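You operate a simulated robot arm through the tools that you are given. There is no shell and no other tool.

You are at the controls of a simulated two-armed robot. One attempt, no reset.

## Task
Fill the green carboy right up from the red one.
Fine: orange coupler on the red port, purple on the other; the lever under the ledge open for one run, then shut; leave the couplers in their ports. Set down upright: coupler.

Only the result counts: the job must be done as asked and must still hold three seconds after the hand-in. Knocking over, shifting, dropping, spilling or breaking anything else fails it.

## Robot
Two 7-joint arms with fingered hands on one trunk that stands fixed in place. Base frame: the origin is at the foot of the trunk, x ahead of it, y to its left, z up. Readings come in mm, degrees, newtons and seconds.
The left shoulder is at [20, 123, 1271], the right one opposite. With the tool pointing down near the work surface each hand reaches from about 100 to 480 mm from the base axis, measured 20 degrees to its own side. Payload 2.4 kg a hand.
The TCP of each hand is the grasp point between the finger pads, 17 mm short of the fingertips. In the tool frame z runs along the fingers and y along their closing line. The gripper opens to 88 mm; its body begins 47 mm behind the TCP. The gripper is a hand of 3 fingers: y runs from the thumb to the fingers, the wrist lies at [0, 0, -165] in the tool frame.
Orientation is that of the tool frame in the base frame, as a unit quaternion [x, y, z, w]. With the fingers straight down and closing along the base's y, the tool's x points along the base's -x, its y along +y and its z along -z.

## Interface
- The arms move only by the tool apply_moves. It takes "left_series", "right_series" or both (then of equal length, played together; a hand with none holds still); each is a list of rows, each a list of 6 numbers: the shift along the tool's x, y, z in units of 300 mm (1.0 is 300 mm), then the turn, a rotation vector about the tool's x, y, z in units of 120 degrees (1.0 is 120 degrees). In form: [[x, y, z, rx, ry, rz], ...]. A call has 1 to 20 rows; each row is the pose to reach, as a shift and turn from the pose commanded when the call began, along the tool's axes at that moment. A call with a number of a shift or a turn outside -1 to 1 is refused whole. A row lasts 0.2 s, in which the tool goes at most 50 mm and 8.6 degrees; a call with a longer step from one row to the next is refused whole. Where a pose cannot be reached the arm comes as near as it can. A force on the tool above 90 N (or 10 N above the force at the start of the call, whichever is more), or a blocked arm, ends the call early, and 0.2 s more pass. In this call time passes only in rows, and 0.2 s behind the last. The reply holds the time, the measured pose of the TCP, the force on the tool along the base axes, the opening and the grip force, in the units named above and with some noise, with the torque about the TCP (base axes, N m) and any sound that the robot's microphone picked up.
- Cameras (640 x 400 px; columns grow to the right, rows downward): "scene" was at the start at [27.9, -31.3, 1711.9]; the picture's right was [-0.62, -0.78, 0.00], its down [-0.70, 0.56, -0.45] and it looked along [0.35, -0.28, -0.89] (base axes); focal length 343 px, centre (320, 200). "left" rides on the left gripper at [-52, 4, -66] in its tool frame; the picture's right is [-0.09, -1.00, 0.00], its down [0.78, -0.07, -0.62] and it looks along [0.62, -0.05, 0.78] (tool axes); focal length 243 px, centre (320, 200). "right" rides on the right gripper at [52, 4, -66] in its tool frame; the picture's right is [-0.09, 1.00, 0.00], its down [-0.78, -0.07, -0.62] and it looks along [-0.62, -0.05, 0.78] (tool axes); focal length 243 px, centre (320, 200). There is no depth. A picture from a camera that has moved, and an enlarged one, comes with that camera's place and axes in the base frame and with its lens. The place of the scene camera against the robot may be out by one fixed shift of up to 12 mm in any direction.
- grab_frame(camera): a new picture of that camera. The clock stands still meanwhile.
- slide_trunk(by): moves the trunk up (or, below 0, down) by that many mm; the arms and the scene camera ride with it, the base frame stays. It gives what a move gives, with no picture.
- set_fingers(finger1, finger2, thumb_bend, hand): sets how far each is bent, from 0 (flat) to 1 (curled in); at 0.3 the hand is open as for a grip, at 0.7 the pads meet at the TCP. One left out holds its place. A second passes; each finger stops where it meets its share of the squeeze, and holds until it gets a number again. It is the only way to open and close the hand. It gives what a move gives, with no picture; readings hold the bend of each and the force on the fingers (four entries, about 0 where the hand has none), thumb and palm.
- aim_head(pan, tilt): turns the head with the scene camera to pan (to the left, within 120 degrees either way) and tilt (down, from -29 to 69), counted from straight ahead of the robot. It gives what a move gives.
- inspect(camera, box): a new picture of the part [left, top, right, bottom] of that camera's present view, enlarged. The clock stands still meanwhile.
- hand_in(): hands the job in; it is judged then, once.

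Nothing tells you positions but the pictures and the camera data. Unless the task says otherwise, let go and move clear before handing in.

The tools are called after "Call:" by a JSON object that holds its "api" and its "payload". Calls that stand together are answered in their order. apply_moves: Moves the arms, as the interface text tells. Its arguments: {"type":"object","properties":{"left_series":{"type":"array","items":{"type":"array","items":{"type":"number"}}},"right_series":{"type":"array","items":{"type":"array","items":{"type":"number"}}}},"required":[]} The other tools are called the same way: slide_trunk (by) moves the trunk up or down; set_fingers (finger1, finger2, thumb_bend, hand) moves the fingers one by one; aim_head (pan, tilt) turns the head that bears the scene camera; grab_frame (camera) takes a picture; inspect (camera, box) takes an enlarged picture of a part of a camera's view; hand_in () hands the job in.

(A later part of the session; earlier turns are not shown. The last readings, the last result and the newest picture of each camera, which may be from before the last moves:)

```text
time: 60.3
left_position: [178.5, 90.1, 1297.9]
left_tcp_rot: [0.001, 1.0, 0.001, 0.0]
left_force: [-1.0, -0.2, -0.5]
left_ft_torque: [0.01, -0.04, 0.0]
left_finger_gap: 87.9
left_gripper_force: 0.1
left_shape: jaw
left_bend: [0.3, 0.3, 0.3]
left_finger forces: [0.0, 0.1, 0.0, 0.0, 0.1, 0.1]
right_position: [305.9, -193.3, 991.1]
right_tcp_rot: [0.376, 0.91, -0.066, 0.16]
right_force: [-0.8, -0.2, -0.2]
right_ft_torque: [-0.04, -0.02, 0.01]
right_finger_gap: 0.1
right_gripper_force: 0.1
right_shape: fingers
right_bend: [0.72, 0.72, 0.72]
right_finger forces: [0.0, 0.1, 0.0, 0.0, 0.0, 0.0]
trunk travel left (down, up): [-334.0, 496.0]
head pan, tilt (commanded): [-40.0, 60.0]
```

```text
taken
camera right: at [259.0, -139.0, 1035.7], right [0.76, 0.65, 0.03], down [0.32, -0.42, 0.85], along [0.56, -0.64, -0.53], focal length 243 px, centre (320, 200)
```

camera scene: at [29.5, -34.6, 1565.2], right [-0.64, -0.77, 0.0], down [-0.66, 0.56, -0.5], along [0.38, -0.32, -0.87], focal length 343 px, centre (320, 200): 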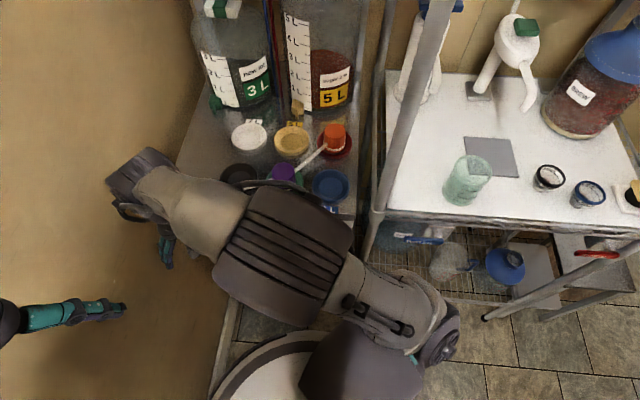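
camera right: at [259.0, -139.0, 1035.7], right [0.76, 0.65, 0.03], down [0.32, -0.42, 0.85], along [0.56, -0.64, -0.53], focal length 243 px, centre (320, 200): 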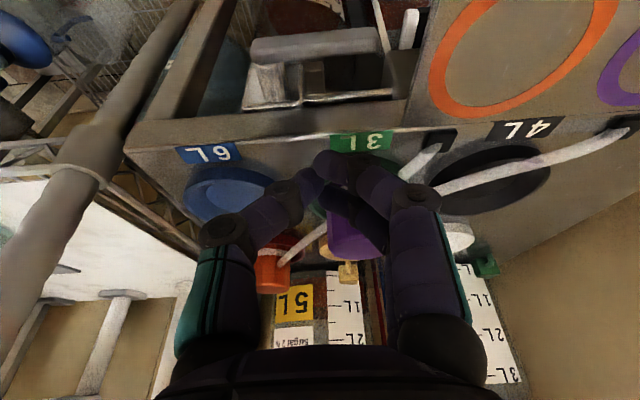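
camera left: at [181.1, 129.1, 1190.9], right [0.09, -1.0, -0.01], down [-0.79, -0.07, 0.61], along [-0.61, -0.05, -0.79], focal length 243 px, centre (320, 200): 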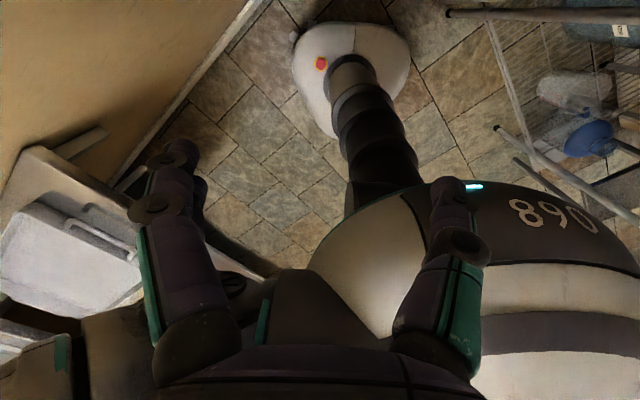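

The move went where I expected, and the fist is above the ledge front. Next I'll tilt the hand to about 45° and bring it down to just above the bar.

Call:
{"api": "apply_moves", "payload": {"right_series": [[0.015, 0.002, 0.06, 0, -0.052, 0], [0.03, 0.004, 0.12, 0, -0.104, 0], [0.044, 0.006, 0.18, 0, -0.156, 0], [0.058, 0.008, 0.248, 0, -0.208, 0]]}}

Call:
{"api": "grab_frame", "payload": {"camera": "right"}}

Call:
{"api": "grab_frame", "payload": {"camera": "scene"}}

```text
time: 61.3
left_position: [179.1, 91.1, 1298.4]
left_tcp_rot: [0.0, 1.0, 0.0, 0.001]
left_force: [-0.2, -0.5, -0.5]
left_ft_torque: [0.02, 0.01, 0.0]
left_finger_gap: 87.9
left_gripper_force: 0.1
left_shape: jaw
left_bend: [0.3, 0.3, 0.3]
left_finger forces: [0.0, 0.1, 0.1, 0.0, 0.0, 0.0]
right_position: [312.3, -198.6, 916.3]
right_tcp_rot: [0.353, 0.854, -0.148, 0.352]
right_force: [0.5, -0.6, 0.0]
right_ft_torque: [0.02, 0.0, 0.0]
right_finger_gap: 0.0
right_gripper_force: 0.1
right_shape: fingers
right_bend: [0.72, 0.72, 0.72]
right_finger forces: [0.0, 0.0, 0.0, 0.0, 0.0, 0.1]
right hand out of reach, approached as far as the arm can: row 1, 2
trunk travel left (down, up): [-334.0, 496.0]
head pan, tilt (commanded): [-40.0, 60.0]
```

```text
taken
camera right: at [257.3, -135.1, 926.1], right [0.75, 0.66, 0.06], down [0.04, -0.13, 0.99], along [0.66, -0.74, -0.12], focal length 243 px, centre (320, 200)
```

right: 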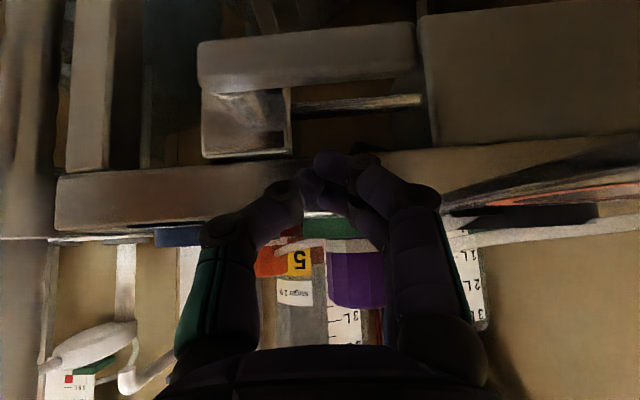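

```text
taken
camera scene: at [29.6, -34.7, 1565.2], right [-0.64, -0.77, 0.0], down [-0.66, 0.56, -0.5], along [0.38, -0.32, -0.87], focal length 343 px, centre (320, 200)
```

scene: 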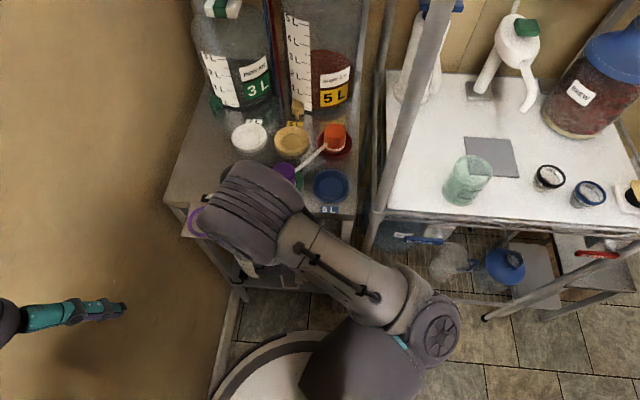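

Now I have an almost level view of the front (the picture is upside down). I'll enlarge the valve and lever.

Call:
{"api": "inspect", "payload": {"camera": "right", "box": [180, 0, 440, 180]}}

Call:
{"api": "inspect", "payload": {"camera": "right", "box": [180, 20, 310, 170]}}

```text
2.22 times, centred on (310, 90) of right
camera zoom: at [257.3, -135.1, 926.1], right [0.75, 0.66, 0.06], down [0.04, -0.13, 0.99], along [0.66, -0.74, -0.12], focal length 539 px, centre (342, 444)
```

zoom: 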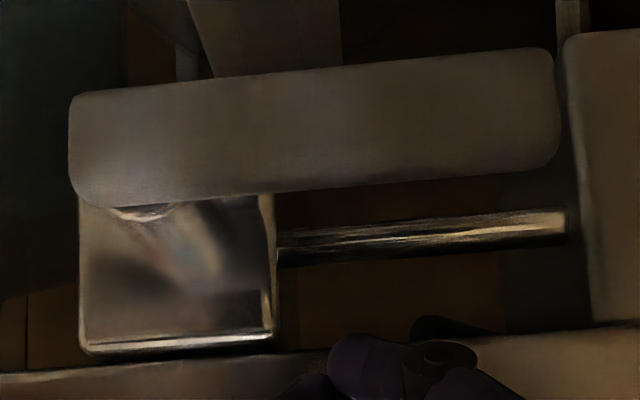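

```text
2.67 times, centred on (245, 95) of right
camera zoom: at [257.3, -135.1, 926.1], right [0.75, 0.66, 0.06], down [0.04, -0.13, 0.99], along [0.66, -0.74, -0.12], focal length 647 px, centre (520, 480)
```

zoom: 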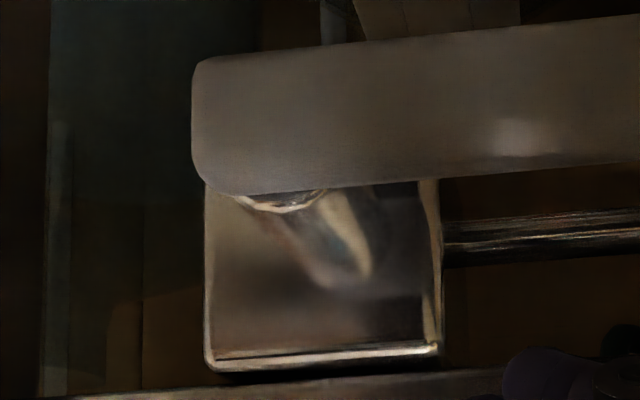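

The stem points straight out at the viewer, so the bar turns in the vertical plane about a pivot near (e1 45, z 857). The bar's free end is toward the wall side, and its top is at z≈864. I'll lower the fist onto its middle in small steps and watch the force.

Call:
{"api": "apply_moves", "payload": {"right_series": [[0.025, 0.0, 0.025, 0, 0, 0], [0.047, 0.0, 0.047, 0, 0, 0]]}}

Call:
{"api": "grab_frame", "payload": {"camera": "right"}}

```text
time: 61.9
left_position: [177.2, 91.0, 1298.5]
left_tcp_rot: [-0.001, 1.0, 0.001, 0.001]
left_force: [0.9, 0.3, -0.3]
left_ft_torque: [-0.02, 0.0, 0.0]
left_finger_gap: 87.7
left_gripper_force: 0.0
left_shape: jaw
left_bend: [0.3, 0.3, 0.3]
left_finger forces: [0.0, 0.1, 0.0, 0.0, 0.1, 0.0]
right_position: [313.1, -198.3, 896.6]
right_tcp_rot: [0.353, 0.854, -0.146, 0.352]
right_force: [-0.3, -0.5, 0.6]
right_ft_torque: [-0.01, 0.01, 0.0]
right_finger_gap: 0.1
right_gripper_force: 0.1
right_shape: fingers
right_bend: [0.72, 0.72, 0.72]
right_finger forces: [0.1, 0.0, 0.0, 0.0, 0.0, 0.1]
trunk travel left (down, up): [-334.0, 496.0]
head pan, tilt (commanded): [-40.0, 60.0]
```

```text
taken
camera right: at [257.3, -135.3, 906.7], right [0.75, 0.66, 0.06], down [0.04, -0.13, 0.99], along [0.66, -0.74, -0.12], focal length 243 px, centre (320, 200)
```

right: 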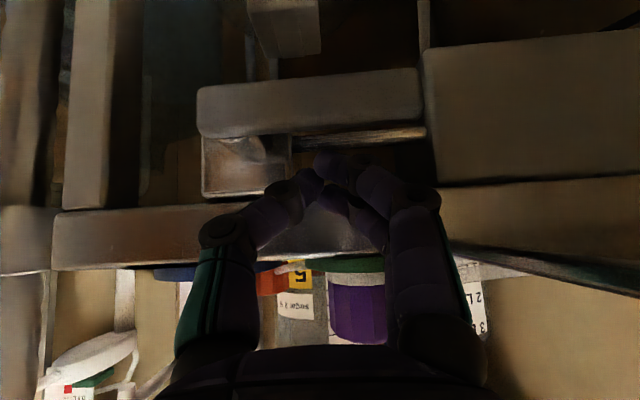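

There's still about 14 mm to go. I'll lower further in small steps.

Call:
{"api": "apply_moves", "payload": {"right_series": [[0.012, 0.0, 0.012, 0, 0, 0], [0.0236, 0.0, 0.0236, 0, 0, 0]]}}

Call:
{"api": "apply_moves", "payload": {"right_series": [[0.009, 0.0, 0.009, 0, 0, 0]]}}

Call:
{"api": "inspect", "payload": {"camera": "right", "box": [180, 40, 440, 240]}}

```text
time: 62.5
left_position: [178.3, 91.8, 1298.8]
left_tcp_rot: [0.0, 1.0, 0.0, 0.001]
left_force: [0.1, -0.6, 0.3]
left_ft_torque: [0.03, -0.01, -0.01]
left_finger_gap: 88.2
left_gripper_force: 0.1
left_shape: jaw
left_bend: [0.3, 0.3, 0.3]
left_finger forces: [0.0, 0.0, 0.0, 0.0, 0.0, 0.1]
right_position: [313.6, -197.1, 886.8]
right_tcp_rot: [0.354, 0.854, -0.147, 0.352]
right_force: [0.4, -0.1, 0.5]
right_ft_torque: [0.02, 0.01, -0.01]
right_finger_gap: 0.2
right_gripper_force: 1.1
right_shape: fingers
right_bend: [0.72, 0.72, 0.72]
right_finger forces: [1.2, 0.1, 0.0, 0.1, 0.0, 0.1]
trunk travel left (down, up): [-334.0, 496.0]
head pan, tilt (commanded): [-40.0, 60.0]
```

```text
time: 62.9
left_position: [179.0, 91.3, 1298.8]
left_tcp_rot: [-0.001, 1.0, 0.0, 0.001]
left_force: [0.6, 0.4, -0.2]
left_ft_torque: [-0.03, 0.02, 0.03]
left_finger_gap: 88.0
left_gripper_force: 0.0
left_shape: jaw
left_bend: [0.3, 0.3, 0.3]
left_finger forces: [0.0, 0.0, 0.0, 0.1, 0.0, 0.0]
right_position: [313.2, -197.9, 885.0]
right_tcp_rot: [0.353, 0.854, -0.147, 0.352]
right_force: [0.0, 0.3, 1.3]
right_ft_torque: [0.05, 0.01, 0.0]
right_finger_gap: 0.2
right_gripper_force: 1.3
right_shape: fingers
right_bend: [0.72, 0.72, 0.72]
right_finger forces: [2.0, 0.0, 0.0, 0.1, 0.1, 0.1]
trunk travel left (down, up): [-334.0, 496.0]
head pan, tilt (commanded): [-40.0, 60.0]
```

```text
2.00 times, centred on (310, 140) of right
camera zoom: at [257.5, -134.5, 894.3], right [0.75, 0.66, 0.06], down [0.04, -0.13, 0.99], along [0.66, -0.74, -0.12], focal length 485 px, centre (340, 320)
```

zoom: 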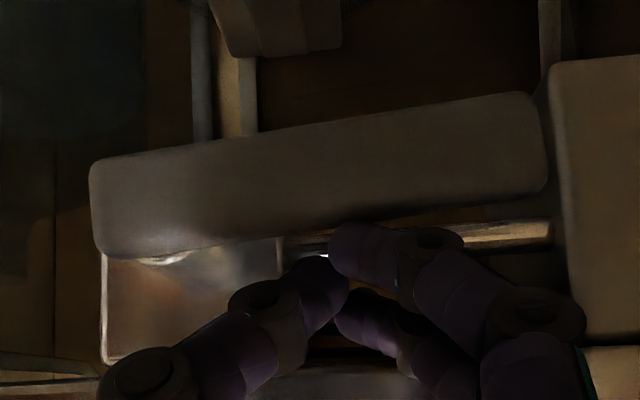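

Finger 1 touches the bar, and it is already turning down under about 2 N. I'll keep pushing down and following it.

Call:
{"api": "apply_moves", "payload": {"right_series": [[0.012, 0.0, 0.012, 0, 0, 0], [0.024, 0.0, 0.024, 0, 0, 0], [0.036, 0.0, 0.036, 0, 0, 0]]}}

Call:
{"api": "inspect", "payload": {"camera": "right", "box": [180, 0, 440, 200]}}

```text
time: 63.7
left_position: [178.4, 90.5, 1298.8]
left_tcp_rot: [0.0, 1.0, 0.0, 0.001]
left_force: [-1.1, 0.6, 0.0]
left_ft_torque: [-0.04, 0.02, 0.0]
left_finger_gap: 88.1
left_gripper_force: 0.0
left_shape: jaw
left_bend: [0.3, 0.3, 0.3]
left_finger forces: [0.0, 0.0, 0.0, 0.0, 0.1, 0.0]
right_position: [313.2, -196.8, 866.6]
right_tcp_rot: [0.353, 0.855, -0.146, 0.352]
right_force: [-0.1, 0.7, 1.1]
right_ft_torque: [-0.01, -0.01, 0.0]
right_finger_gap: 0.0
right_gripper_force: 0.3
right_shape: fingers
right_bend: [0.72, 0.72, 0.72]
right_finger forces: [0.6, 0.0, 0.1, 0.0, 0.1, 0.0]
trunk travel left (down, up): [-334.0, 496.0]
head pan, tilt (commanded): [-40.0, 60.0]
```

```text
2.00 times, centred on (310, 100) of right
camera zoom: at [256.6, -134.7, 877.2], right [0.75, 0.66, 0.06], down [0.04, -0.13, 0.99], along [0.66, -0.74, -0.12], focal length 485 px, centre (340, 400)
```

zoom: 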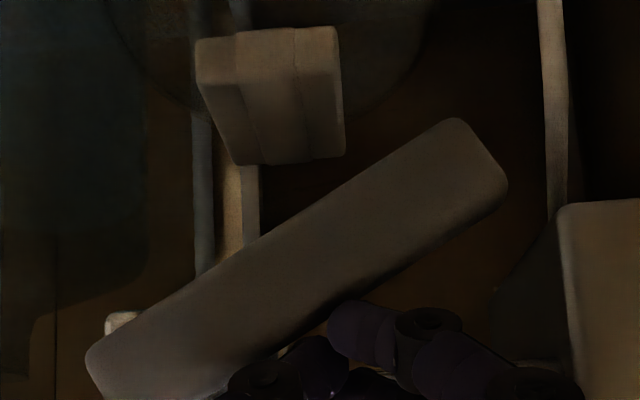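

The bar turned about 28° with hardly any force. I'll follow the arc toward vertical.

Call:
{"api": "apply_moves", "payload": {"right_series": [[0.015, 0.007, 0.015, 0, 0, 0], [0.031, 0.012, 0.031, 0, 0, 0], [0.054, 0.005, 0.054, 0, 0, 0]]}}

Call:
{"api": "grab_frame", "payload": {"camera": "right"}}

Call:
{"api": "inspect", "payload": {"camera": "right", "box": [180, 0, 440, 200]}}

```text
time: 64.5
left_position: [178.2, 91.4, 1298.8]
left_tcp_rot: [0.0, 1.0, 0.0, 0.001]
left_force: [-1.0, -1.0, -0.1]
left_ft_torque: [0.0, 0.01, -0.02]
left_finger_gap: 87.8
left_gripper_force: 0.1
left_shape: jaw
left_bend: [0.3, 0.3, 0.3]
left_finger forces: [0.0, 0.0, 0.1, 0.1, 0.1, 0.1]
right_position: [315.2, -195.6, 844.6]
right_tcp_rot: [0.354, 0.854, -0.147, 0.352]
right_force: [0.5, 0.2, -0.2]
right_ft_torque: [-0.02, -0.02, 0.03]
right_finger_gap: 0.0
right_gripper_force: 0.2
right_shape: fingers
right_bend: [0.72, 0.72, 0.72]
right_finger forces: [0.1, 0.0, 0.0, 0.0, 0.6, 0.0]
trunk travel left (down, up): [-334.0, 496.0]
head pan, tilt (commanded): [-40.0, 60.0]
```

```text
taken
camera right: at [257.6, -132.9, 854.5], right [0.75, 0.66, 0.06], down [0.04, -0.13, 0.99], along [0.66, -0.74, -0.12], focal length 243 px, centre (320, 200)
```

right: 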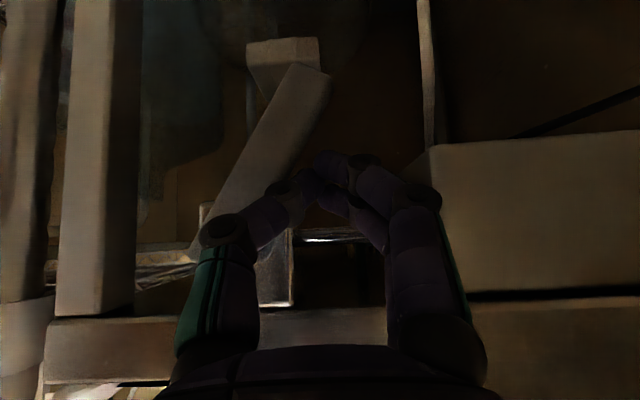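

```text
2.00 times, centred on (310, 100) of right
camera zoom: at [257.6, -132.9, 854.5], right [0.75, 0.66, 0.06], down [0.04, -0.13, 0.99], along [0.66, -0.74, -0.12], focal length 485 px, centre (340, 400)
```

zoom: 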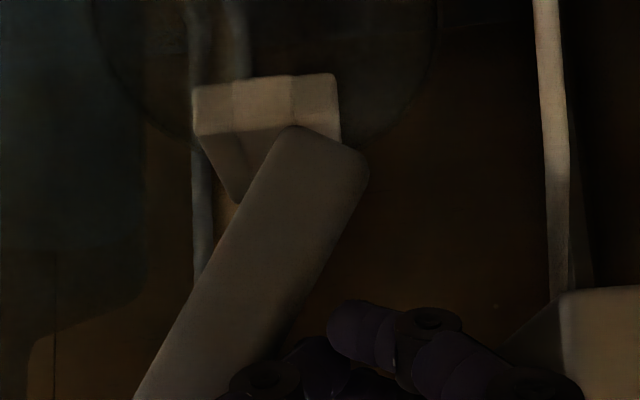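

The bar is now about 58° down, with the thumb side touching it. I'll push on toward vertical, moving sideways and slightly down.

Call:
{"api": "apply_moves", "payload": {"right_series": [[0.0094, -0.0167, 0.0094, 0, 0, 0], [0.0189, -0.033, 0.0189, 0, 0, 0], [0.0236, -0.05, 0.0236, 0, 0, 0]]}}

Call:
{"api": "inspect", "payload": {"camera": "right", "box": [180, 0, 440, 200]}}

Call:
{"api": "grab_frame", "payload": {"camera": "scene"}}

```text
time: 65.3
left_position: [178.6, 94.1, 1298.2]
left_tcp_rot: [-0.001, 1.0, 0.0, 0.001]
left_force: [0.8, 0.0, 0.6]
left_ft_torque: [-0.02, 0.0, 0.0]
left_finger_gap: 87.7
left_gripper_force: 0.1
left_shape: jaw
left_bend: [0.3, 0.3, 0.3]
left_finger forces: [0.1, 0.0, 0.1, 0.0, 0.0, 0.1]
right_position: [304.3, -204.6, 833.9]
right_tcp_rot: [0.353, 0.854, -0.147, 0.352]
right_force: [1.5, 13.7, 4.9]
right_ft_torque: [-0.01, 0.04, -0.01]
right_finger_gap: 0.0
right_gripper_force: 9.1
right_shape: fingers
right_bend: [0.71, 0.71, 0.79]
right_finger forces: [0.0, 0.0, 0.0, 0.0, 17.9, 0.0]
trunk travel left (down, up): [-334.0, 496.0]
head pan, tilt (commanded): [-40.0, 60.0]
```

```text
2.00 times, centred on (310, 100) of right
camera zoom: at [247.3, -141.3, 843.9], right [0.75, 0.66, 0.06], down [0.04, -0.13, 0.99], along [0.67, -0.74, -0.12], focal length 485 px, centre (340, 400)
```

zoom: 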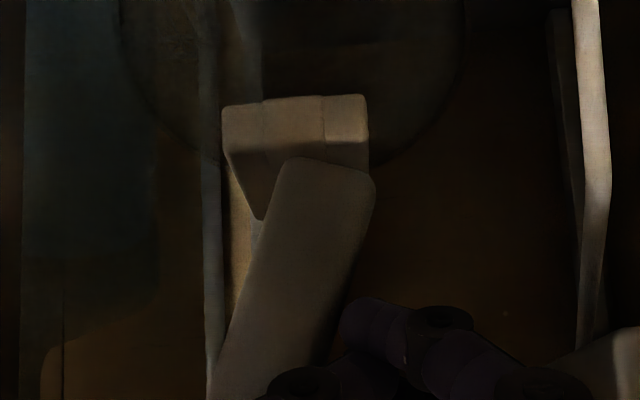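

```text
taken
camera scene: at [29.7, -32.1, 1565.3], right [-0.64, -0.77, 0.0], down [-0.66, 0.56, -0.5], along [0.38, -0.32, -0.87], focal length 343 px, centre (320, 200)
```

scene: 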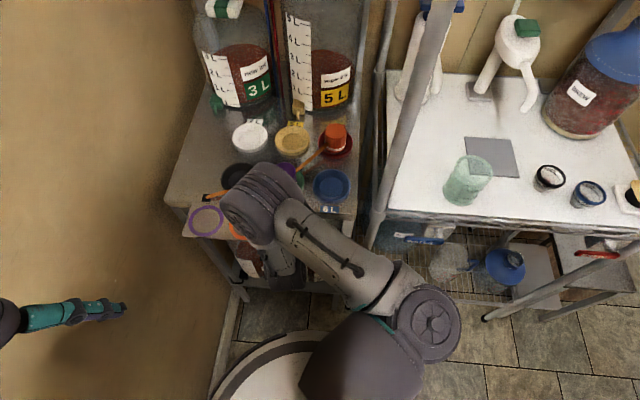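

Liquid is flowing: the hoses show colour and the green carboy is filling. The lever also seems to have met its stop, so I'll check the green level closely.

Call:
{"api": "inspect", "payload": {"camera": "scene", "box": [180, 0, 380, 150]}}

Call:
{"api": "inspect", "payload": {"camera": "scene", "box": [180, 110, 380, 260]}}

```text
2.67 times, centred on (280, 75) of scene
camera zoom: at [29.7, -32.1, 1565.3], right [-0.64, -0.77, 0.0], down [-0.66, 0.56, -0.5], along [0.38, -0.32, -0.87], focal length 914 px, centre (427, 533)
```

zoom: 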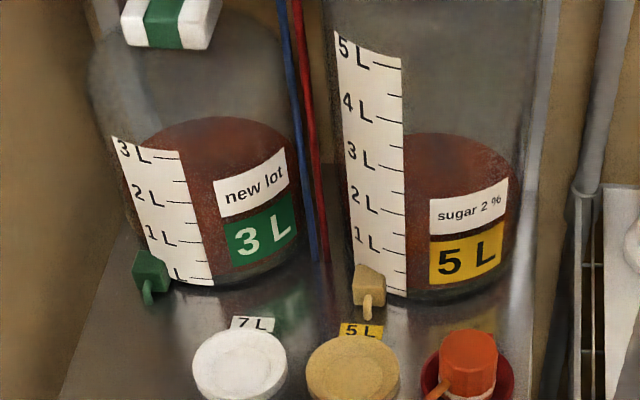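

```text
2.67 times, centred on (280, 185) of scene
camera zoom: at [29.7, -32.1, 1565.3], right [-0.64, -0.77, 0.0], down [-0.66, 0.56, -0.5], along [0.38, -0.32, -0.87], focal length 914 px, centre (427, 240)
```

zoom: 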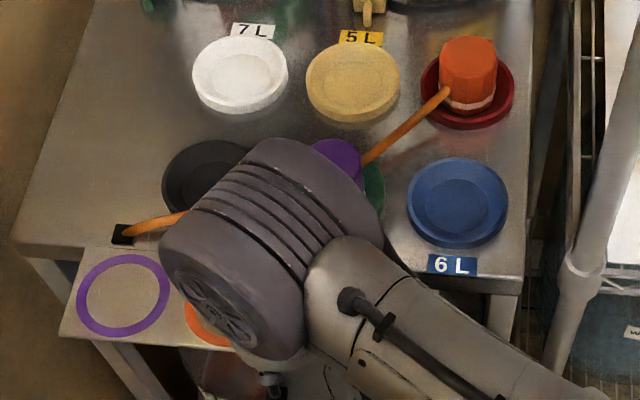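

The hoses now carry liquid and green is clearly filling. I'll ease the push off the stop (0.4 s) and compare the level.

Call:
{"api": "apply_moves", "payload": {"right_series": [[0.0, 0.015, 0.0, 0, 0, 0]]}}

Call:
{"api": "inspect", "payload": {"camera": "scene", "box": [180, 0, 380, 150]}}

Call:
{"api": "inspect", "payload": {"camera": "right", "box": [180, 0, 440, 200]}}

```text
time: 65.7
left_position: [178.3, 92.7, 1298.4]
left_tcp_rot: [0.001, 1.0, -0.001, 0.001]
left_force: [0.1, -0.5, -0.5]
left_ft_torque: [0.01, 0.03, -0.03]
left_finger_gap: 87.8
left_gripper_force: 0.1
left_shape: jaw
left_bend: [0.3, 0.3, 0.3]
left_finger forces: [0.0, 0.1, 0.0, 0.1, 0.0, 0.1]
right_position: [304.4, -201.2, 834.4]
right_tcp_rot: [0.354, 0.854, -0.147, 0.352]
right_force: [-3.2, 10.2, 5.7]
right_ft_torque: [-0.01, 0.03, -0.08]
right_finger_gap: 0.0
right_gripper_force: 7.6
right_shape: fingers
right_bend: [0.71, 0.71, 0.79]
right_finger forces: [0.0, 0.0, 0.0, 0.0, 14.3, 0.0]
trunk travel left (down, up): [-334.0, 496.0]
head pan, tilt (commanded): [-40.0, 60.0]
```

```text
2.67 times, centred on (280, 75) of scene
camera zoom: at [28.6, -33.0, 1565.3], right [-0.64, -0.77, 0.0], down [-0.66, 0.56, -0.5], along [0.38, -0.32, -0.87], focal length 914 px, centre (427, 533)
```

zoom: 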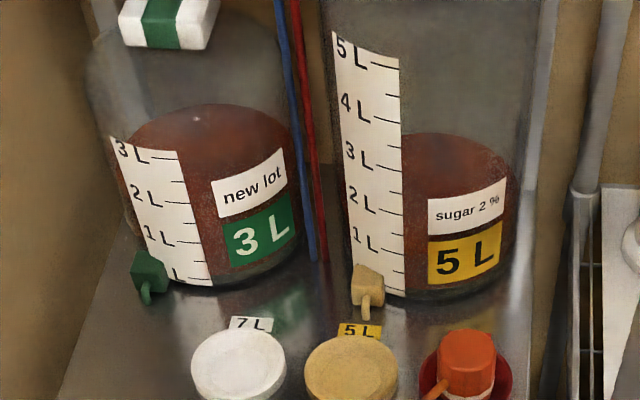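

```text
2.00 times, centred on (310, 100) of right
camera zoom: at [248.8, -139.5, 843.7], right [0.75, 0.66, 0.06], down [0.04, -0.13, 0.99], along [0.66, -0.74, -0.12], focal length 485 px, centre (340, 400)
```

zoom: 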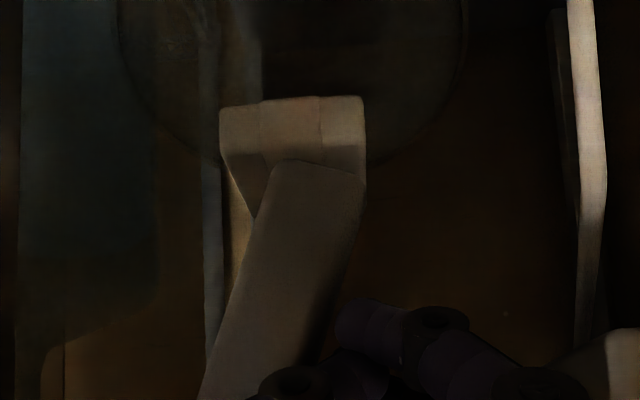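

The level is rising steadily, about 0.3 L in 0.4 s. While it fills I'll bring the hand around to the other side of the bar, so I'm ready to push it shut.

Call:
{"api": "apply_moves", "payload": {"right_series": [[0.0518, 0.0133, -0.0518, 0, 0, 0], [0.085, -0.0667, -0.0283, 0, 0, 0]]}}

Call:
{"api": "inspect", "payload": {"camera": "scene", "box": [180, 0, 380, 150]}}

Call:
{"api": "grab_frame", "payload": {"camera": "right"}}

```text
time: 66.3
left_position: [180.3, 90.3, 1297.8]
left_tcp_rot: [-0.001, 1.0, 0.0, 0.001]
left_force: [-0.1, -1.0, 0.1]
left_ft_torque: [-0.02, 0.01, -0.04]
left_finger_gap: 87.9
left_gripper_force: 0.1
left_shape: jaw
left_bend: [0.3, 0.3, 0.3]
left_finger forces: [0.1, 0.0, 0.1, 0.0, 0.0, 0.0]
right_position: [274.0, -200.1, 818.5]
right_tcp_rot: [0.355, 0.854, -0.147, 0.351]
right_force: [-0.7, -0.5, 0.4]
right_ft_torque: [-0.01, 0.02, 0.05]
right_finger_gap: 0.0
right_gripper_force: 0.2
right_shape: fingers
right_bend: [0.72, 0.72, 0.73]
right_finger forces: [0.1, 0.0, 0.1, 0.1, 0.1, 0.1]
trunk travel left (down, up): [-334.0, 496.0]
head pan, tilt (commanded): [-40.0, 60.0]
```

```text
2.67 times, centred on (280, 75) of scene
camera zoom: at [29.8, -35.4, 1565.2], right [-0.64, -0.77, 0.0], down [-0.66, 0.56, -0.5], along [0.38, -0.32, -0.87], focal length 914 px, centre (427, 533)
```

zoom: 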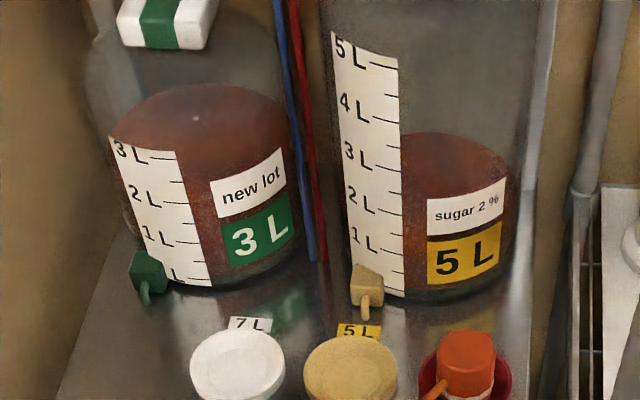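

```text
taken
camera right: at [218.8, -137.7, 829.4], right [0.75, 0.66, 0.06], down [0.04, -0.13, 0.99], along [0.66, -0.74, -0.12], focal length 243 px, centre (320, 200)
```

right: 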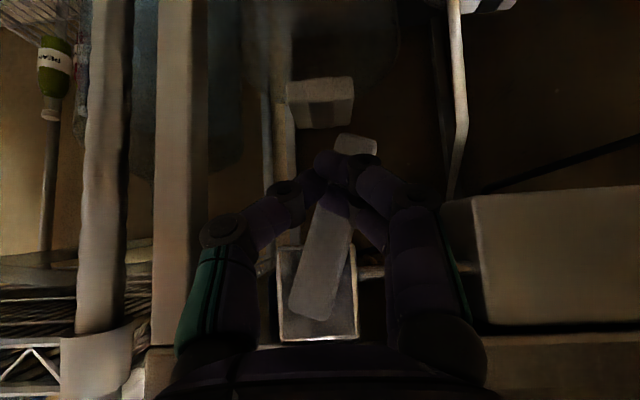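

It's filling at about 0.75 L/s and I estimate a little over 2 L now. I'll move the fist to the far side of the hanging bar and in behind it.

Call:
{"api": "apply_moves", "payload": {"right_series": [[0.0236, -0.0933, 0.0236, 0, 0, 0], [-0.0283, -0.0933, 0.0754, 0, 0, 0]]}}

Call:
{"api": "inspect", "payload": {"camera": "scene", "box": [180, 0, 380, 150]}}

Call:
{"api": "grab_frame", "payload": {"camera": "right"}}

```text
time: 66.9
left_position: [178.4, 90.8, 1299.1]
left_tcp_rot: [-0.001, 1.0, 0.0, 0.001]
left_force: [0.0, -0.2, 0.0]
left_ft_torque: [-0.01, -0.01, 0.0]
left_finger_gap: 88.0
left_gripper_force: 0.1
left_shape: jaw
left_bend: [0.3, 0.3, 0.3]
left_finger forces: [0.0, 0.1, 0.1, 0.1, 0.0, 0.0]
right_position: [271.1, -235.0, 809.6]
right_tcp_rot: [0.354, 0.854, -0.147, 0.351]
right_force: [-3.8, 1.0, -3.1]
right_ft_torque: [-0.05, 0.0, 0.06]
right_finger_gap: 0.0
right_gripper_force: 1.9
right_shape: fingers
right_bend: [0.72, 0.72, 0.72]
right_finger forces: [0.2, 3.6, 0.0, 0.0, 0.1, 0.1]
trunk travel left (down, up): [-334.0, 496.0]
head pan, tilt (commanded): [-40.0, 60.0]
```

```text
2.67 times, centred on (280, 75) of scene
camera zoom: at [29.0, -34.4, 1565.2], right [-0.64, -0.77, 0.0], down [-0.66, 0.56, -0.5], along [0.38, -0.32, -0.87], focal length 914 px, centre (427, 533)
```

zoom: 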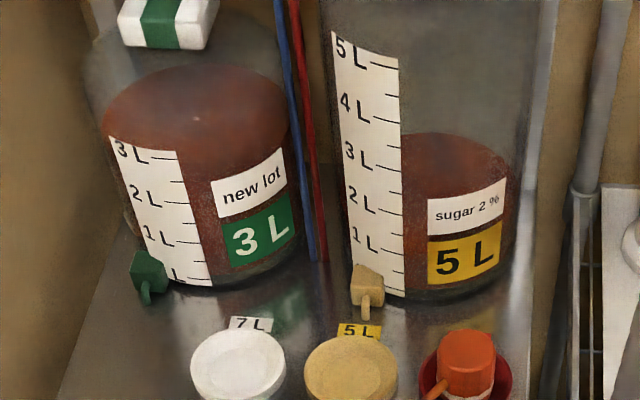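

```text
taken
camera right: at [215.3, -171.9, 819.7], right [0.75, 0.66, 0.06], down [0.04, -0.13, 0.99], along [0.66, -0.74, -0.12], focal length 243 px, centre (320, 200)
```

right: 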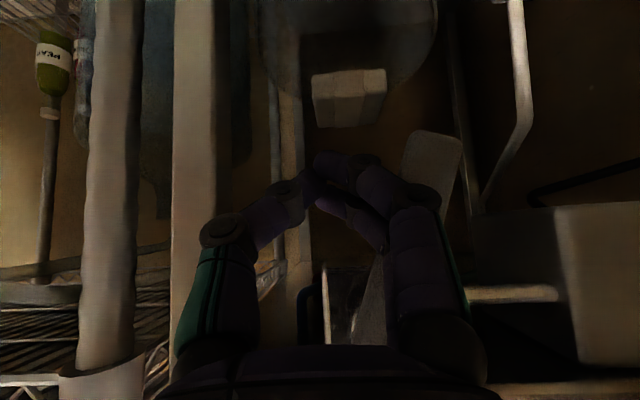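

I estimate about 2.7 L. The fist is beside the bar, ready to close it. I'll hold still for one short step and see whether the level stops at the full mark.

Call:
{"api": "apply_moves", "payload": {"right_series": [[0.0, -0.003, 0.0, 0, 0, 0]]}}

Call:
{"api": "inspect", "payload": {"camera": "scene", "box": [180, 0, 380, 150]}}

```text
time: 67.3
left_position: [178.5, 91.6, 1298.7]
left_tcp_rot: [-0.001, 1.0, 0.0, 0.001]
left_force: [0.1, -0.5, 0.5]
left_ft_torque: [-0.01, 0.02, -0.04]
left_finger_gap: 88.0
left_gripper_force: 0.0
left_shape: jaw
left_bend: [0.3, 0.3, 0.3]
left_finger forces: [0.0, 0.0, 0.0, 0.0, 0.0, 0.0]
right_position: [270.7, -235.1, 810.3]
right_tcp_rot: [0.355, 0.854, -0.147, 0.352]
right_force: [-2.9, 0.3, -1.6]
right_ft_torque: [-0.02, -0.01, 0.04]
right_finger_gap: 0.0
right_gripper_force: 1.5
right_shape: fingers
right_bend: [0.72, 0.72, 0.72]
right_finger forces: [0.0, 2.8, 0.0, 0.0, 0.0, 0.0]
trunk travel left (down, up): [-334.0, 496.0]
head pan, tilt (commanded): [-40.0, 60.0]
```

```text
2.67 times, centred on (280, 75) of scene
camera zoom: at [29.2, -34.6, 1565.2], right [-0.64, -0.77, 0.0], down [-0.66, 0.56, -0.5], along [0.38, -0.32, -0.87], focal length 914 px, centre (427, 533)
```

zoom: 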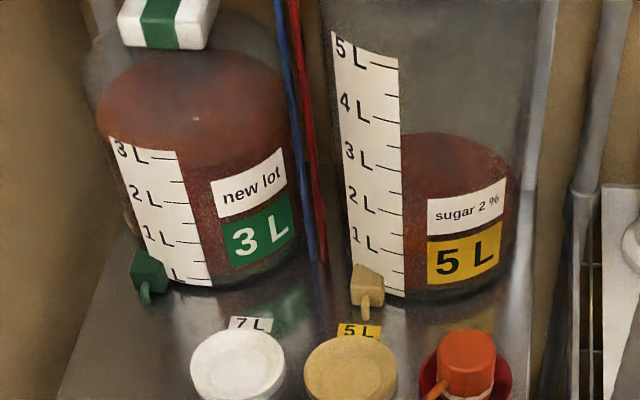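

It's very near the 3 L mark now. One more short wait to see whether the flow stops by itself.

Call:
{"api": "apply_moves", "payload": {"right_series": [[0.0, 0.0, 0.0, 0, 0, 0]]}}

Call:
{"api": "inspect", "payload": {"camera": "scene", "box": [180, 0, 380, 150]}}

```text
time: 67.7
left_position: [176.6, 89.8, 1298.9]
left_tcp_rot: [0.0, 1.0, 0.0, 0.001]
left_force: [1.1, -0.1, 0.2]
left_ft_torque: [0.0, 0.0, 0.0]
left_finger_gap: 87.8
left_gripper_force: 0.1
left_shape: jaw
left_bend: [0.3, 0.3, 0.3]
left_finger forces: [0.0, 0.0, 0.0, 0.1, 0.0, 0.1]
right_position: [269.9, -234.6, 810.7]
right_tcp_rot: [0.354, 0.854, -0.146, 0.353]
right_force: [-2.4, 0.0, -1.9]
right_ft_torque: [-0.03, 0.04, 0.05]
right_finger_gap: 0.2
right_gripper_force: 1.1
right_shape: fingers
right_bend: [0.72, 0.72, 0.72]
right_finger forces: [0.1, 3.2, 0.0, 0.0, 0.0, 0.1]
trunk travel left (down, up): [-334.0, 496.0]
head pan, tilt (commanded): [-40.0, 60.0]
```

```text
2.67 times, centred on (280, 75) of scene
camera zoom: at [29.2, -34.7, 1565.2], right [-0.64, -0.77, 0.0], down [-0.66, 0.56, -0.5], along [0.38, -0.32, -0.87], focal length 914 px, centre (427, 533)
```

zoom: 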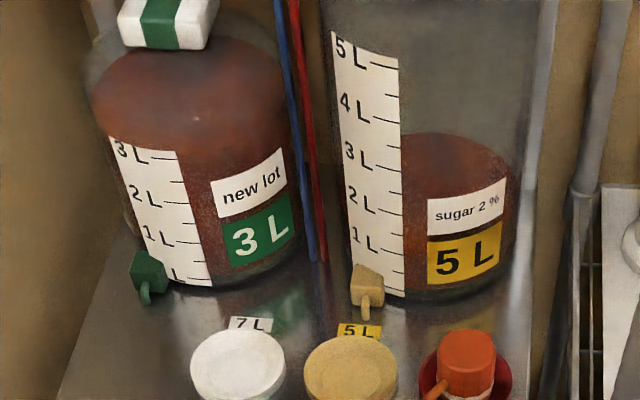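

The level is still creeping up. I'll zoom in on the liquid's front edge against the 3 L tick before I decide.

Call:
{"api": "inspect", "payload": {"camera": "scene", "box": [205, 0, 285, 80]}}

```text
5.00 times, centred on (245, 40) of scene
camera zoom: at [29.2, -34.7, 1565.2], right [-0.64, -0.77, 0.0], down [-0.66, 0.56, -0.5], along [0.38, -0.32, -0.87], focal length 1714 px, centre (695, 1000)
```

zoom: 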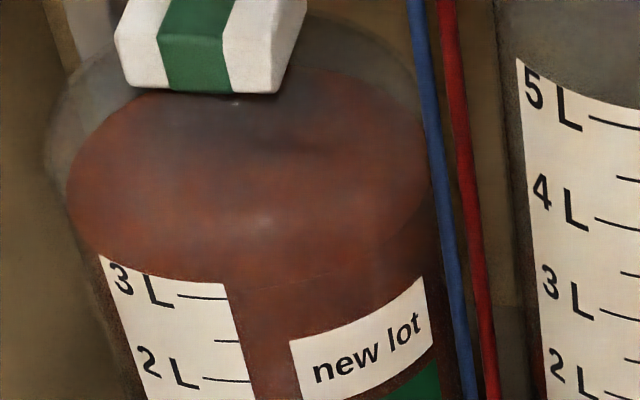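

By my geometry the level is at about 3.0 L, give or take 0.1, and the hand is in place to close. One more 0.4 s step should show it level off at full.

Call:
{"api": "apply_moves", "payload": {"right_series": [[0.0, 0.0, 0.0, 0, 0, 0]]}}

Call:
{"api": "inspect", "payload": {"camera": "scene", "box": [180, 0, 380, 150]}}

```text
time: 68.1
left_position: [178.1, 91.1, 1298.8]
left_tcp_rot: [0.0, 1.0, 0.0, 0.001]
left_force: [0.2, 0.3, -0.3]
left_ft_torque: [0.01, 0.02, -0.02]
left_finger_gap: 87.7
left_gripper_force: 0.0
left_shape: jaw
left_bend: [0.3, 0.3, 0.3]
left_finger forces: [0.0, 0.0, 0.0, 0.0, 0.0, 0.0]
right_position: [271.4, -233.9, 812.0]
right_tcp_rot: [0.354, 0.854, -0.147, 0.353]
right_force: [-2.4, 0.6, -2.0]
right_ft_torque: [-0.02, -0.01, 0.07]
right_finger_gap: 0.0
right_gripper_force: 1.7
right_shape: fingers
right_bend: [0.72, 0.72, 0.72]
right_finger forces: [0.1, 2.9, 0.1, 0.1, 0.0, 0.0]
trunk travel left (down, up): [-334.0, 496.0]
head pan, tilt (commanded): [-40.0, 60.0]
```

```text
2.67 times, centred on (280, 75) of scene
camera zoom: at [29.2, -34.7, 1565.2], right [-0.64, -0.77, 0.0], down [-0.66, 0.56, -0.5], along [0.38, -0.32, -0.87], focal length 914 px, centre (427, 533)
```

zoom: 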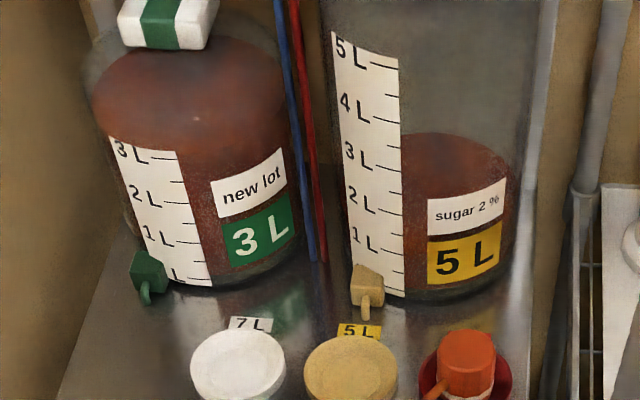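

The level has stopped at the 3 L mark, so the run is finished and green is full. Now I'll shut the lever by pushing the bar back up from its other side.

Call:
{"api": "apply_moves", "payload": {"right_series": [[0.019, 0.017, 0.019, 0, 0, 0], [0.019, 0.055, 0.019, 0, 0, 0], [0.014, 0.095, 0.014, 0, 0, 0]]}}

Call:
{"api": "grab_frame", "payload": {"camera": "right"}}

```text
time: 68.9
left_position: [177.3, 90.5, 1298.8]
left_tcp_rot: [-0.001, 1.0, 0.001, 0.001]
left_force: [-0.7, 1.0, 0.2]
left_ft_torque: [0.02, 0.0, 0.01]
left_finger_gap: 88.0
left_gripper_force: 0.0
left_shape: jaw
left_bend: [0.3, 0.3, 0.3]
left_finger forces: [0.0, 0.0, 0.0, 0.1, 0.0, 0.0]
right_position: [289.6, -214.4, 806.1]
right_tcp_rot: [0.353, 0.854, -0.146, 0.353]
right_force: [-0.5, 0.4, -0.6]
right_ft_torque: [0.0, 0.0, 0.0]
right_finger_gap: 0.0
right_gripper_force: 0.8
right_shape: fingers
right_bend: [0.72, 0.72, 0.72]
right_finger forces: [0.0, 0.8, 0.0, 0.0, 0.1, 0.0]
trunk travel left (down, up): [-334.0, 496.0]
head pan, tilt (commanded): [-40.0, 60.0]
```

```text
taken
camera right: at [234.2, -151.5, 816.0], right [0.75, 0.66, 0.06], down [0.04, -0.13, 0.99], along [0.66, -0.74, -0.12], focal length 243 px, centre (320, 200)
```

right: 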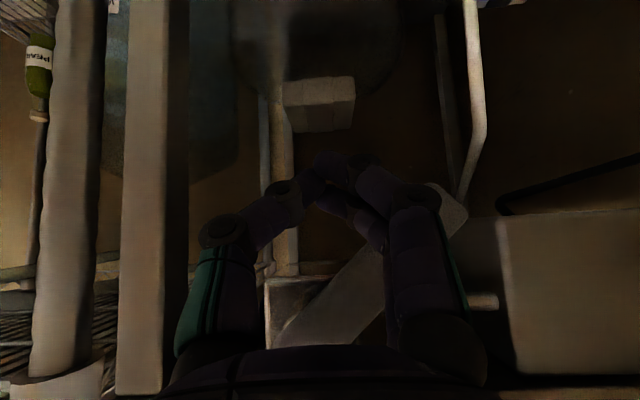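

The bar is back to about 40°. I'll continue along the arc toward horizontal.

Call:
{"api": "apply_moves", "payload": {"right_series": [[-0.0094, 0.04, -0.0094, 0, 0, 0], [-0.0236, 0.0733, -0.0236, 0, 0, 0], [-0.04, 0.1, -0.04, 0, 0, 0]]}}

Call:
{"api": "grab_frame", "payload": {"camera": "right"}}

Call:
{"api": "inspect", "payload": {"camera": "scene", "box": [180, 0, 380, 150]}}

```text
time: 69.7
left_position: [178.8, 91.5, 1299.1]
left_tcp_rot: [-0.001, 1.0, 0.0, 0.001]
left_force: [0.3, -0.2, 0.6]
left_ft_torque: [-0.03, 0.0, 0.02]
left_finger_gap: 87.8
left_gripper_force: 0.0
left_shape: jaw
left_bend: [0.3, 0.3, 0.3]
left_finger forces: [0.0, 0.0, 0.0, 0.1, 0.1, 0.0]
right_position: [310.8, -195.1, 824.9]
right_tcp_rot: [0.353, 0.854, -0.147, 0.352]
right_force: [-0.4, -0.6, -0.2]
right_ft_torque: [-0.04, -0.01, 0.03]
right_finger_gap: 0.2
right_gripper_force: 0.1
right_shape: fingers
right_bend: [0.72, 0.72, 0.72]
right_finger forces: [0.1, 0.3, 0.0, 0.1, 0.0, 0.0]
trunk travel left (down, up): [-334.0, 496.0]
head pan, tilt (commanded): [-40.0, 60.0]
```

```text
taken
camera right: at [255.4, -132.3, 834.6], right [0.75, 0.66, 0.06], down [0.03, -0.13, 0.99], along [0.66, -0.74, -0.12], focal length 243 px, centre (320, 200)
```

right: 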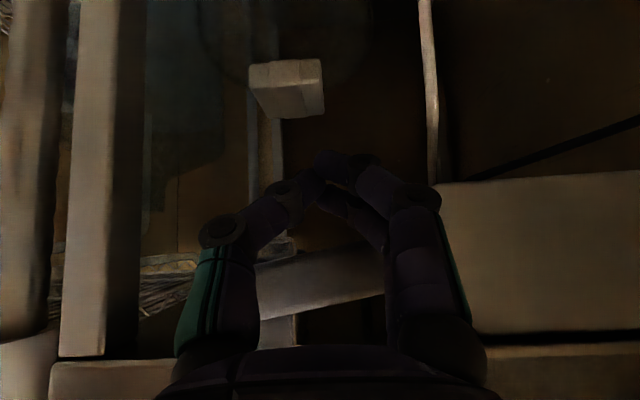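

```text
2.67 times, centred on (280, 75) of scene
camera zoom: at [29.6, -34.5, 1565.2], right [-0.64, -0.77, 0.0], down [-0.66, 0.56, -0.5], along [0.38, -0.32, -0.87], focal length 914 px, centre (427, 533)
```

zoom: 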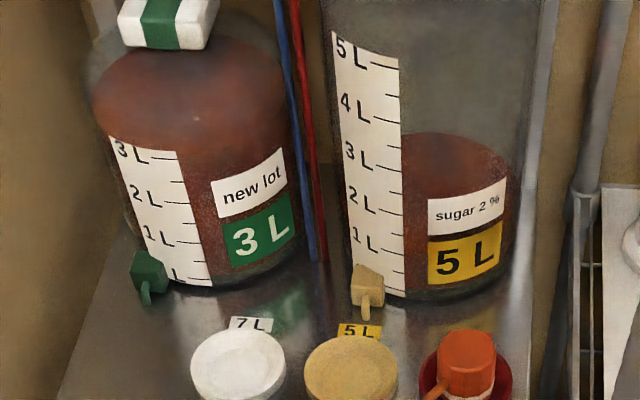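

The bar is nearly horizontal again. I'll push it up gently until it meets its stop.

Call:
{"api": "apply_moves", "payload": {"right_series": [[-0.0118, 0.003, -0.0118, 0, 0, 0]]}}

Call:
{"api": "apply_moves", "payload": {"right_series": [[-0.0094, 0.0, -0.0094, 0, 0, 0]]}}

Call:
{"api": "grab_frame", "payload": {"camera": "right"}}

Call:
{"api": "inspect", "payload": {"camera": "scene", "box": [180, 100, 380, 250]}}

```text
time: 70.1
left_position: [178.2, 90.6, 1299.3]
left_tcp_rot: [-0.001, 1.0, 0.001, 0.001]
left_force: [0.6, -0.2, 0.5]
left_ft_torque: [0.04, 0.04, 0.04]
left_finger_gap: 87.9
left_gripper_force: 0.2
left_shape: jaw
left_bend: [0.3, 0.3, 0.3]
left_finger forces: [0.0, 0.0, 0.0, 0.0, 0.1, 0.0]
right_position: [311.1, -194.7, 828.1]
right_tcp_rot: [0.353, 0.854, -0.148, 0.352]
right_force: [-0.7, -0.2, -0.5]
right_ft_torque: [0.02, -0.02, -0.01]
right_finger_gap: 0.1
right_gripper_force: 0.0
right_shape: fingers
right_bend: [0.72, 0.72, 0.72]
right_finger forces: [0.0, 0.0, 0.0, 0.1, 0.0, 0.1]
trunk travel left (down, up): [-334.0, 496.0]
head pan, tilt (commanded): [-40.0, 60.0]
```

```text
time: 70.5
left_position: [179.1, 90.9, 1298.7]
left_tcp_rot: [0.0, 1.0, 0.0, 0.001]
left_force: [-0.3, -0.2, -0.1]
left_ft_torque: [0.01, 0.04, -0.02]
left_finger_gap: 87.9
left_gripper_force: 0.0
left_shape: jaw
left_bend: [0.3, 0.3, 0.3]
left_finger forces: [0.1, 0.0, 0.0, 0.1, 0.0, 0.0]
right_position: [312.4, -192.2, 832.7]
right_tcp_rot: [0.353, 0.854, -0.147, 0.353]
right_force: [0.1, -0.1, 0.2]
right_ft_torque: [0.0, -0.05, -0.01]
right_finger_gap: 0.0
right_gripper_force: 0.0
right_shape: fingers
right_bend: [0.72, 0.72, 0.72]
right_finger forces: [0.1, 0.1, 0.0, 0.0, 0.0, 0.1]
trunk travel left (down, up): [-334.0, 496.0]
head pan, tilt (commanded): [-40.0, 60.0]
```

```text
taken
camera right: at [256.4, -130.0, 842.7], right [0.75, 0.66, 0.06], down [0.04, -0.13, 0.99], along [0.66, -0.74, -0.12], focal length 243 px, centre (320, 200)
```

right: 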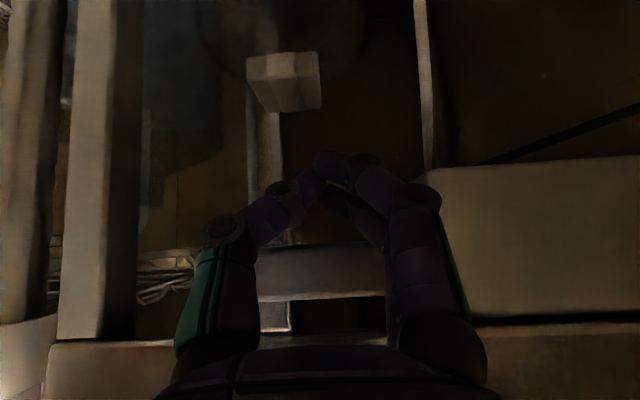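

```text
2.67 times, centred on (280, 175) of scene
camera zoom: at [29.5, -34.5, 1565.2], right [-0.64, -0.77, 0.0], down [-0.66, 0.56, -0.5], along [0.38, -0.32, -0.87], focal length 914 px, centre (427, 267)
```

zoom: 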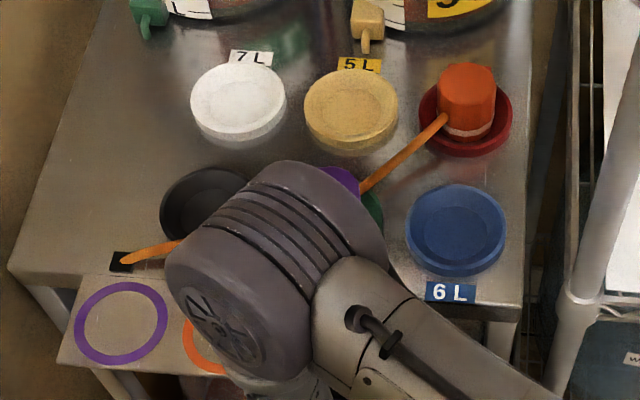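

The bar looks parallel to the ledge again, as it was at the start. I'll push a little more to feel for the closed stop.

Call:
{"api": "apply_moves", "payload": {"right_series": [[-0.0094, 0.0, -0.0094, 0, 0, 0]]}}

Call:
{"api": "apply_moves", "payload": {"right_series": [[-0.0094, 0.0, -0.0094, 0, 0, 0]]}}

Call:
{"api": "inspect", "payload": {"camera": "right", "box": [180, 150, 440, 350]}}

```text
time: 70.9
left_position: [178.6, 90.6, 1298.7]
left_tcp_rot: [-0.001, 1.0, 0.0, 0.0]
left_force: [-0.1, 0.9, 0.1]
left_ft_torque: [0.02, -0.04, -0.01]
left_finger_gap: 87.8
left_gripper_force: 0.1
left_shape: jaw
left_bend: [0.3, 0.3, 0.3]
left_finger forces: [0.0, 0.0, 0.1, 0.1, 0.1, 0.2]
right_position: [311.8, -192.5, 836.7]
right_tcp_rot: [0.353, 0.854, -0.146, 0.352]
right_force: [0.6, 0.7, -1.8]
right_ft_torque: [-0.03, 0.03, 0.01]
right_finger_gap: 0.0
right_gripper_force: 1.0
right_shape: fingers
right_bend: [0.72, 0.72, 0.72]
right_finger forces: [0.1, 1.3, 0.0, 0.1, 0.1, 0.0]
trunk travel left (down, up): [-334.0, 496.0]
head pan, tilt (commanded): [-40.0, 60.0]
```

```text
time: 71.3
left_position: [179.0, 91.3, 1298.6]
left_tcp_rot: [0.0, 1.0, 0.0, 0.0]
left_force: [-0.3, -0.2, 0.1]
left_ft_torque: [-0.04, -0.03, 0.04]
left_finger_gap: 87.8
left_gripper_force: 0.0
left_shape: jaw
left_bend: [0.3, 0.3, 0.3]
left_finger forces: [0.0, 0.0, 0.0, 0.0, 0.1, 0.0]
right_position: [309.8, -194.7, 840.4]
right_tcp_rot: [0.353, 0.855, -0.147, 0.35]
right_force: [-3.3, 3.2, -13.7]
right_ft_torque: [-0.14, 0.21, 0.08]
right_finger_gap: 0.0
right_gripper_force: 6.3
right_shape: fingers
right_bend: [0.72, 0.71, 0.72]
right_finger forces: [0.0, 13.0, 0.0, 0.0, 0.1, 0.0]
trunk travel left (down, up): [-334.0, 496.0]
head pan, tilt (commanded): [-40.0, 60.0]
```

```text
2.00 times, centred on (310, 250) of right
camera zoom: at [254.8, -130.4, 849.9], right [0.75, 0.66, 0.06], down [0.04, -0.13, 0.99], along [0.66, -0.74, -0.12], focal length 485 px, centre (340, 100)
```

zoom: 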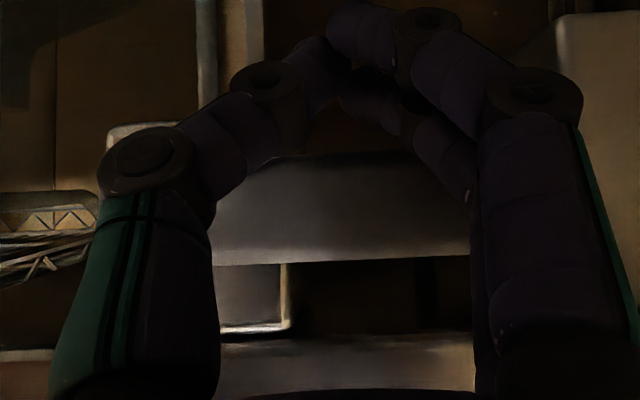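

It's firmly against the closed stop (13.7 N), so the lever is shut. I'll back the fist down off the bar and out to the front.

Call:
{"api": "apply_moves", "payload": {"right_series": [[0.0189, 0.0, 0.0189, 0, 0, 0], [0.026, 0.0, 0.026, 0, 0, 0], [0.0707, -0.01, -0.019, 0, 0, 0], [0.118, -0.017, -0.066, 0, 0, 0]]}}

Call:
{"api": "grab_frame", "payload": {"camera": "right"}}

Call:
{"api": "inspect", "payload": {"camera": "scene", "box": [180, 0, 380, 150]}}

```text
time: 72.3
left_position: [178.5, 91.2, 1299.3]
left_tcp_rot: [0.0, 1.0, 0.001, 0.001]
left_force: [0.5, 0.4, 0.4]
left_ft_torque: [0.0, 0.01, -0.01]
left_finger_gap: 88.0
left_gripper_force: 0.0
left_shape: jaw
left_bend: [0.3, 0.3, 0.3]
left_finger forces: [0.0, 0.0, 0.0, 0.1, 0.0, 0.1]
right_position: [282.3, -170.5, 829.3]
right_tcp_rot: [0.353, 0.854, -0.147, 0.353]
right_force: [-0.1, -0.1, -0.5]
right_ft_torque: [0.0, -0.02, -0.06]
right_finger_gap: 0.2
right_gripper_force: 0.1
right_shape: fingers
right_bend: [0.72, 0.72, 0.72]
right_finger forces: [0.0, 0.0, 0.0, 0.0, 0.1, 0.0]
trunk travel left (down, up): [-334.0, 496.0]
head pan, tilt (commanded): [-40.0, 60.0]
```

```text
taken
camera right: at [226.4, -108.0, 839.7], right [0.75, 0.66, 0.06], down [0.04, -0.13, 0.99], along [0.66, -0.74, -0.12], focal length 243 px, centre (320, 200)
```

right: 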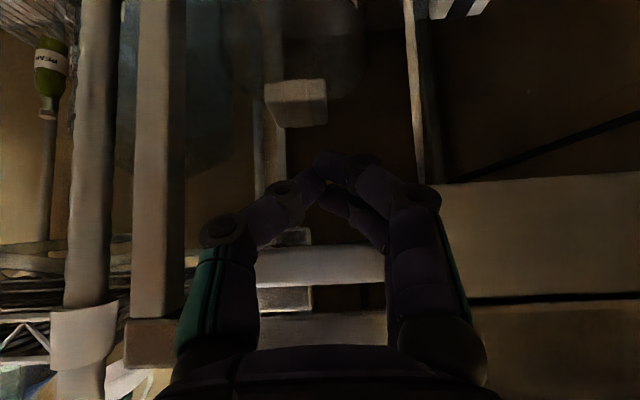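

```text
2.67 times, centred on (280, 75) of scene
camera zoom: at [29.4, -34.4, 1565.2], right [-0.64, -0.77, 0.0], down [-0.66, 0.56, -0.5], along [0.38, -0.32, -0.87], focal length 914 px, centre (427, 533)
```

zoom: 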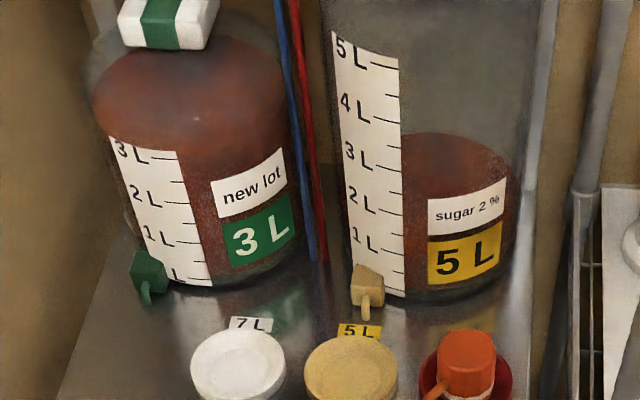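

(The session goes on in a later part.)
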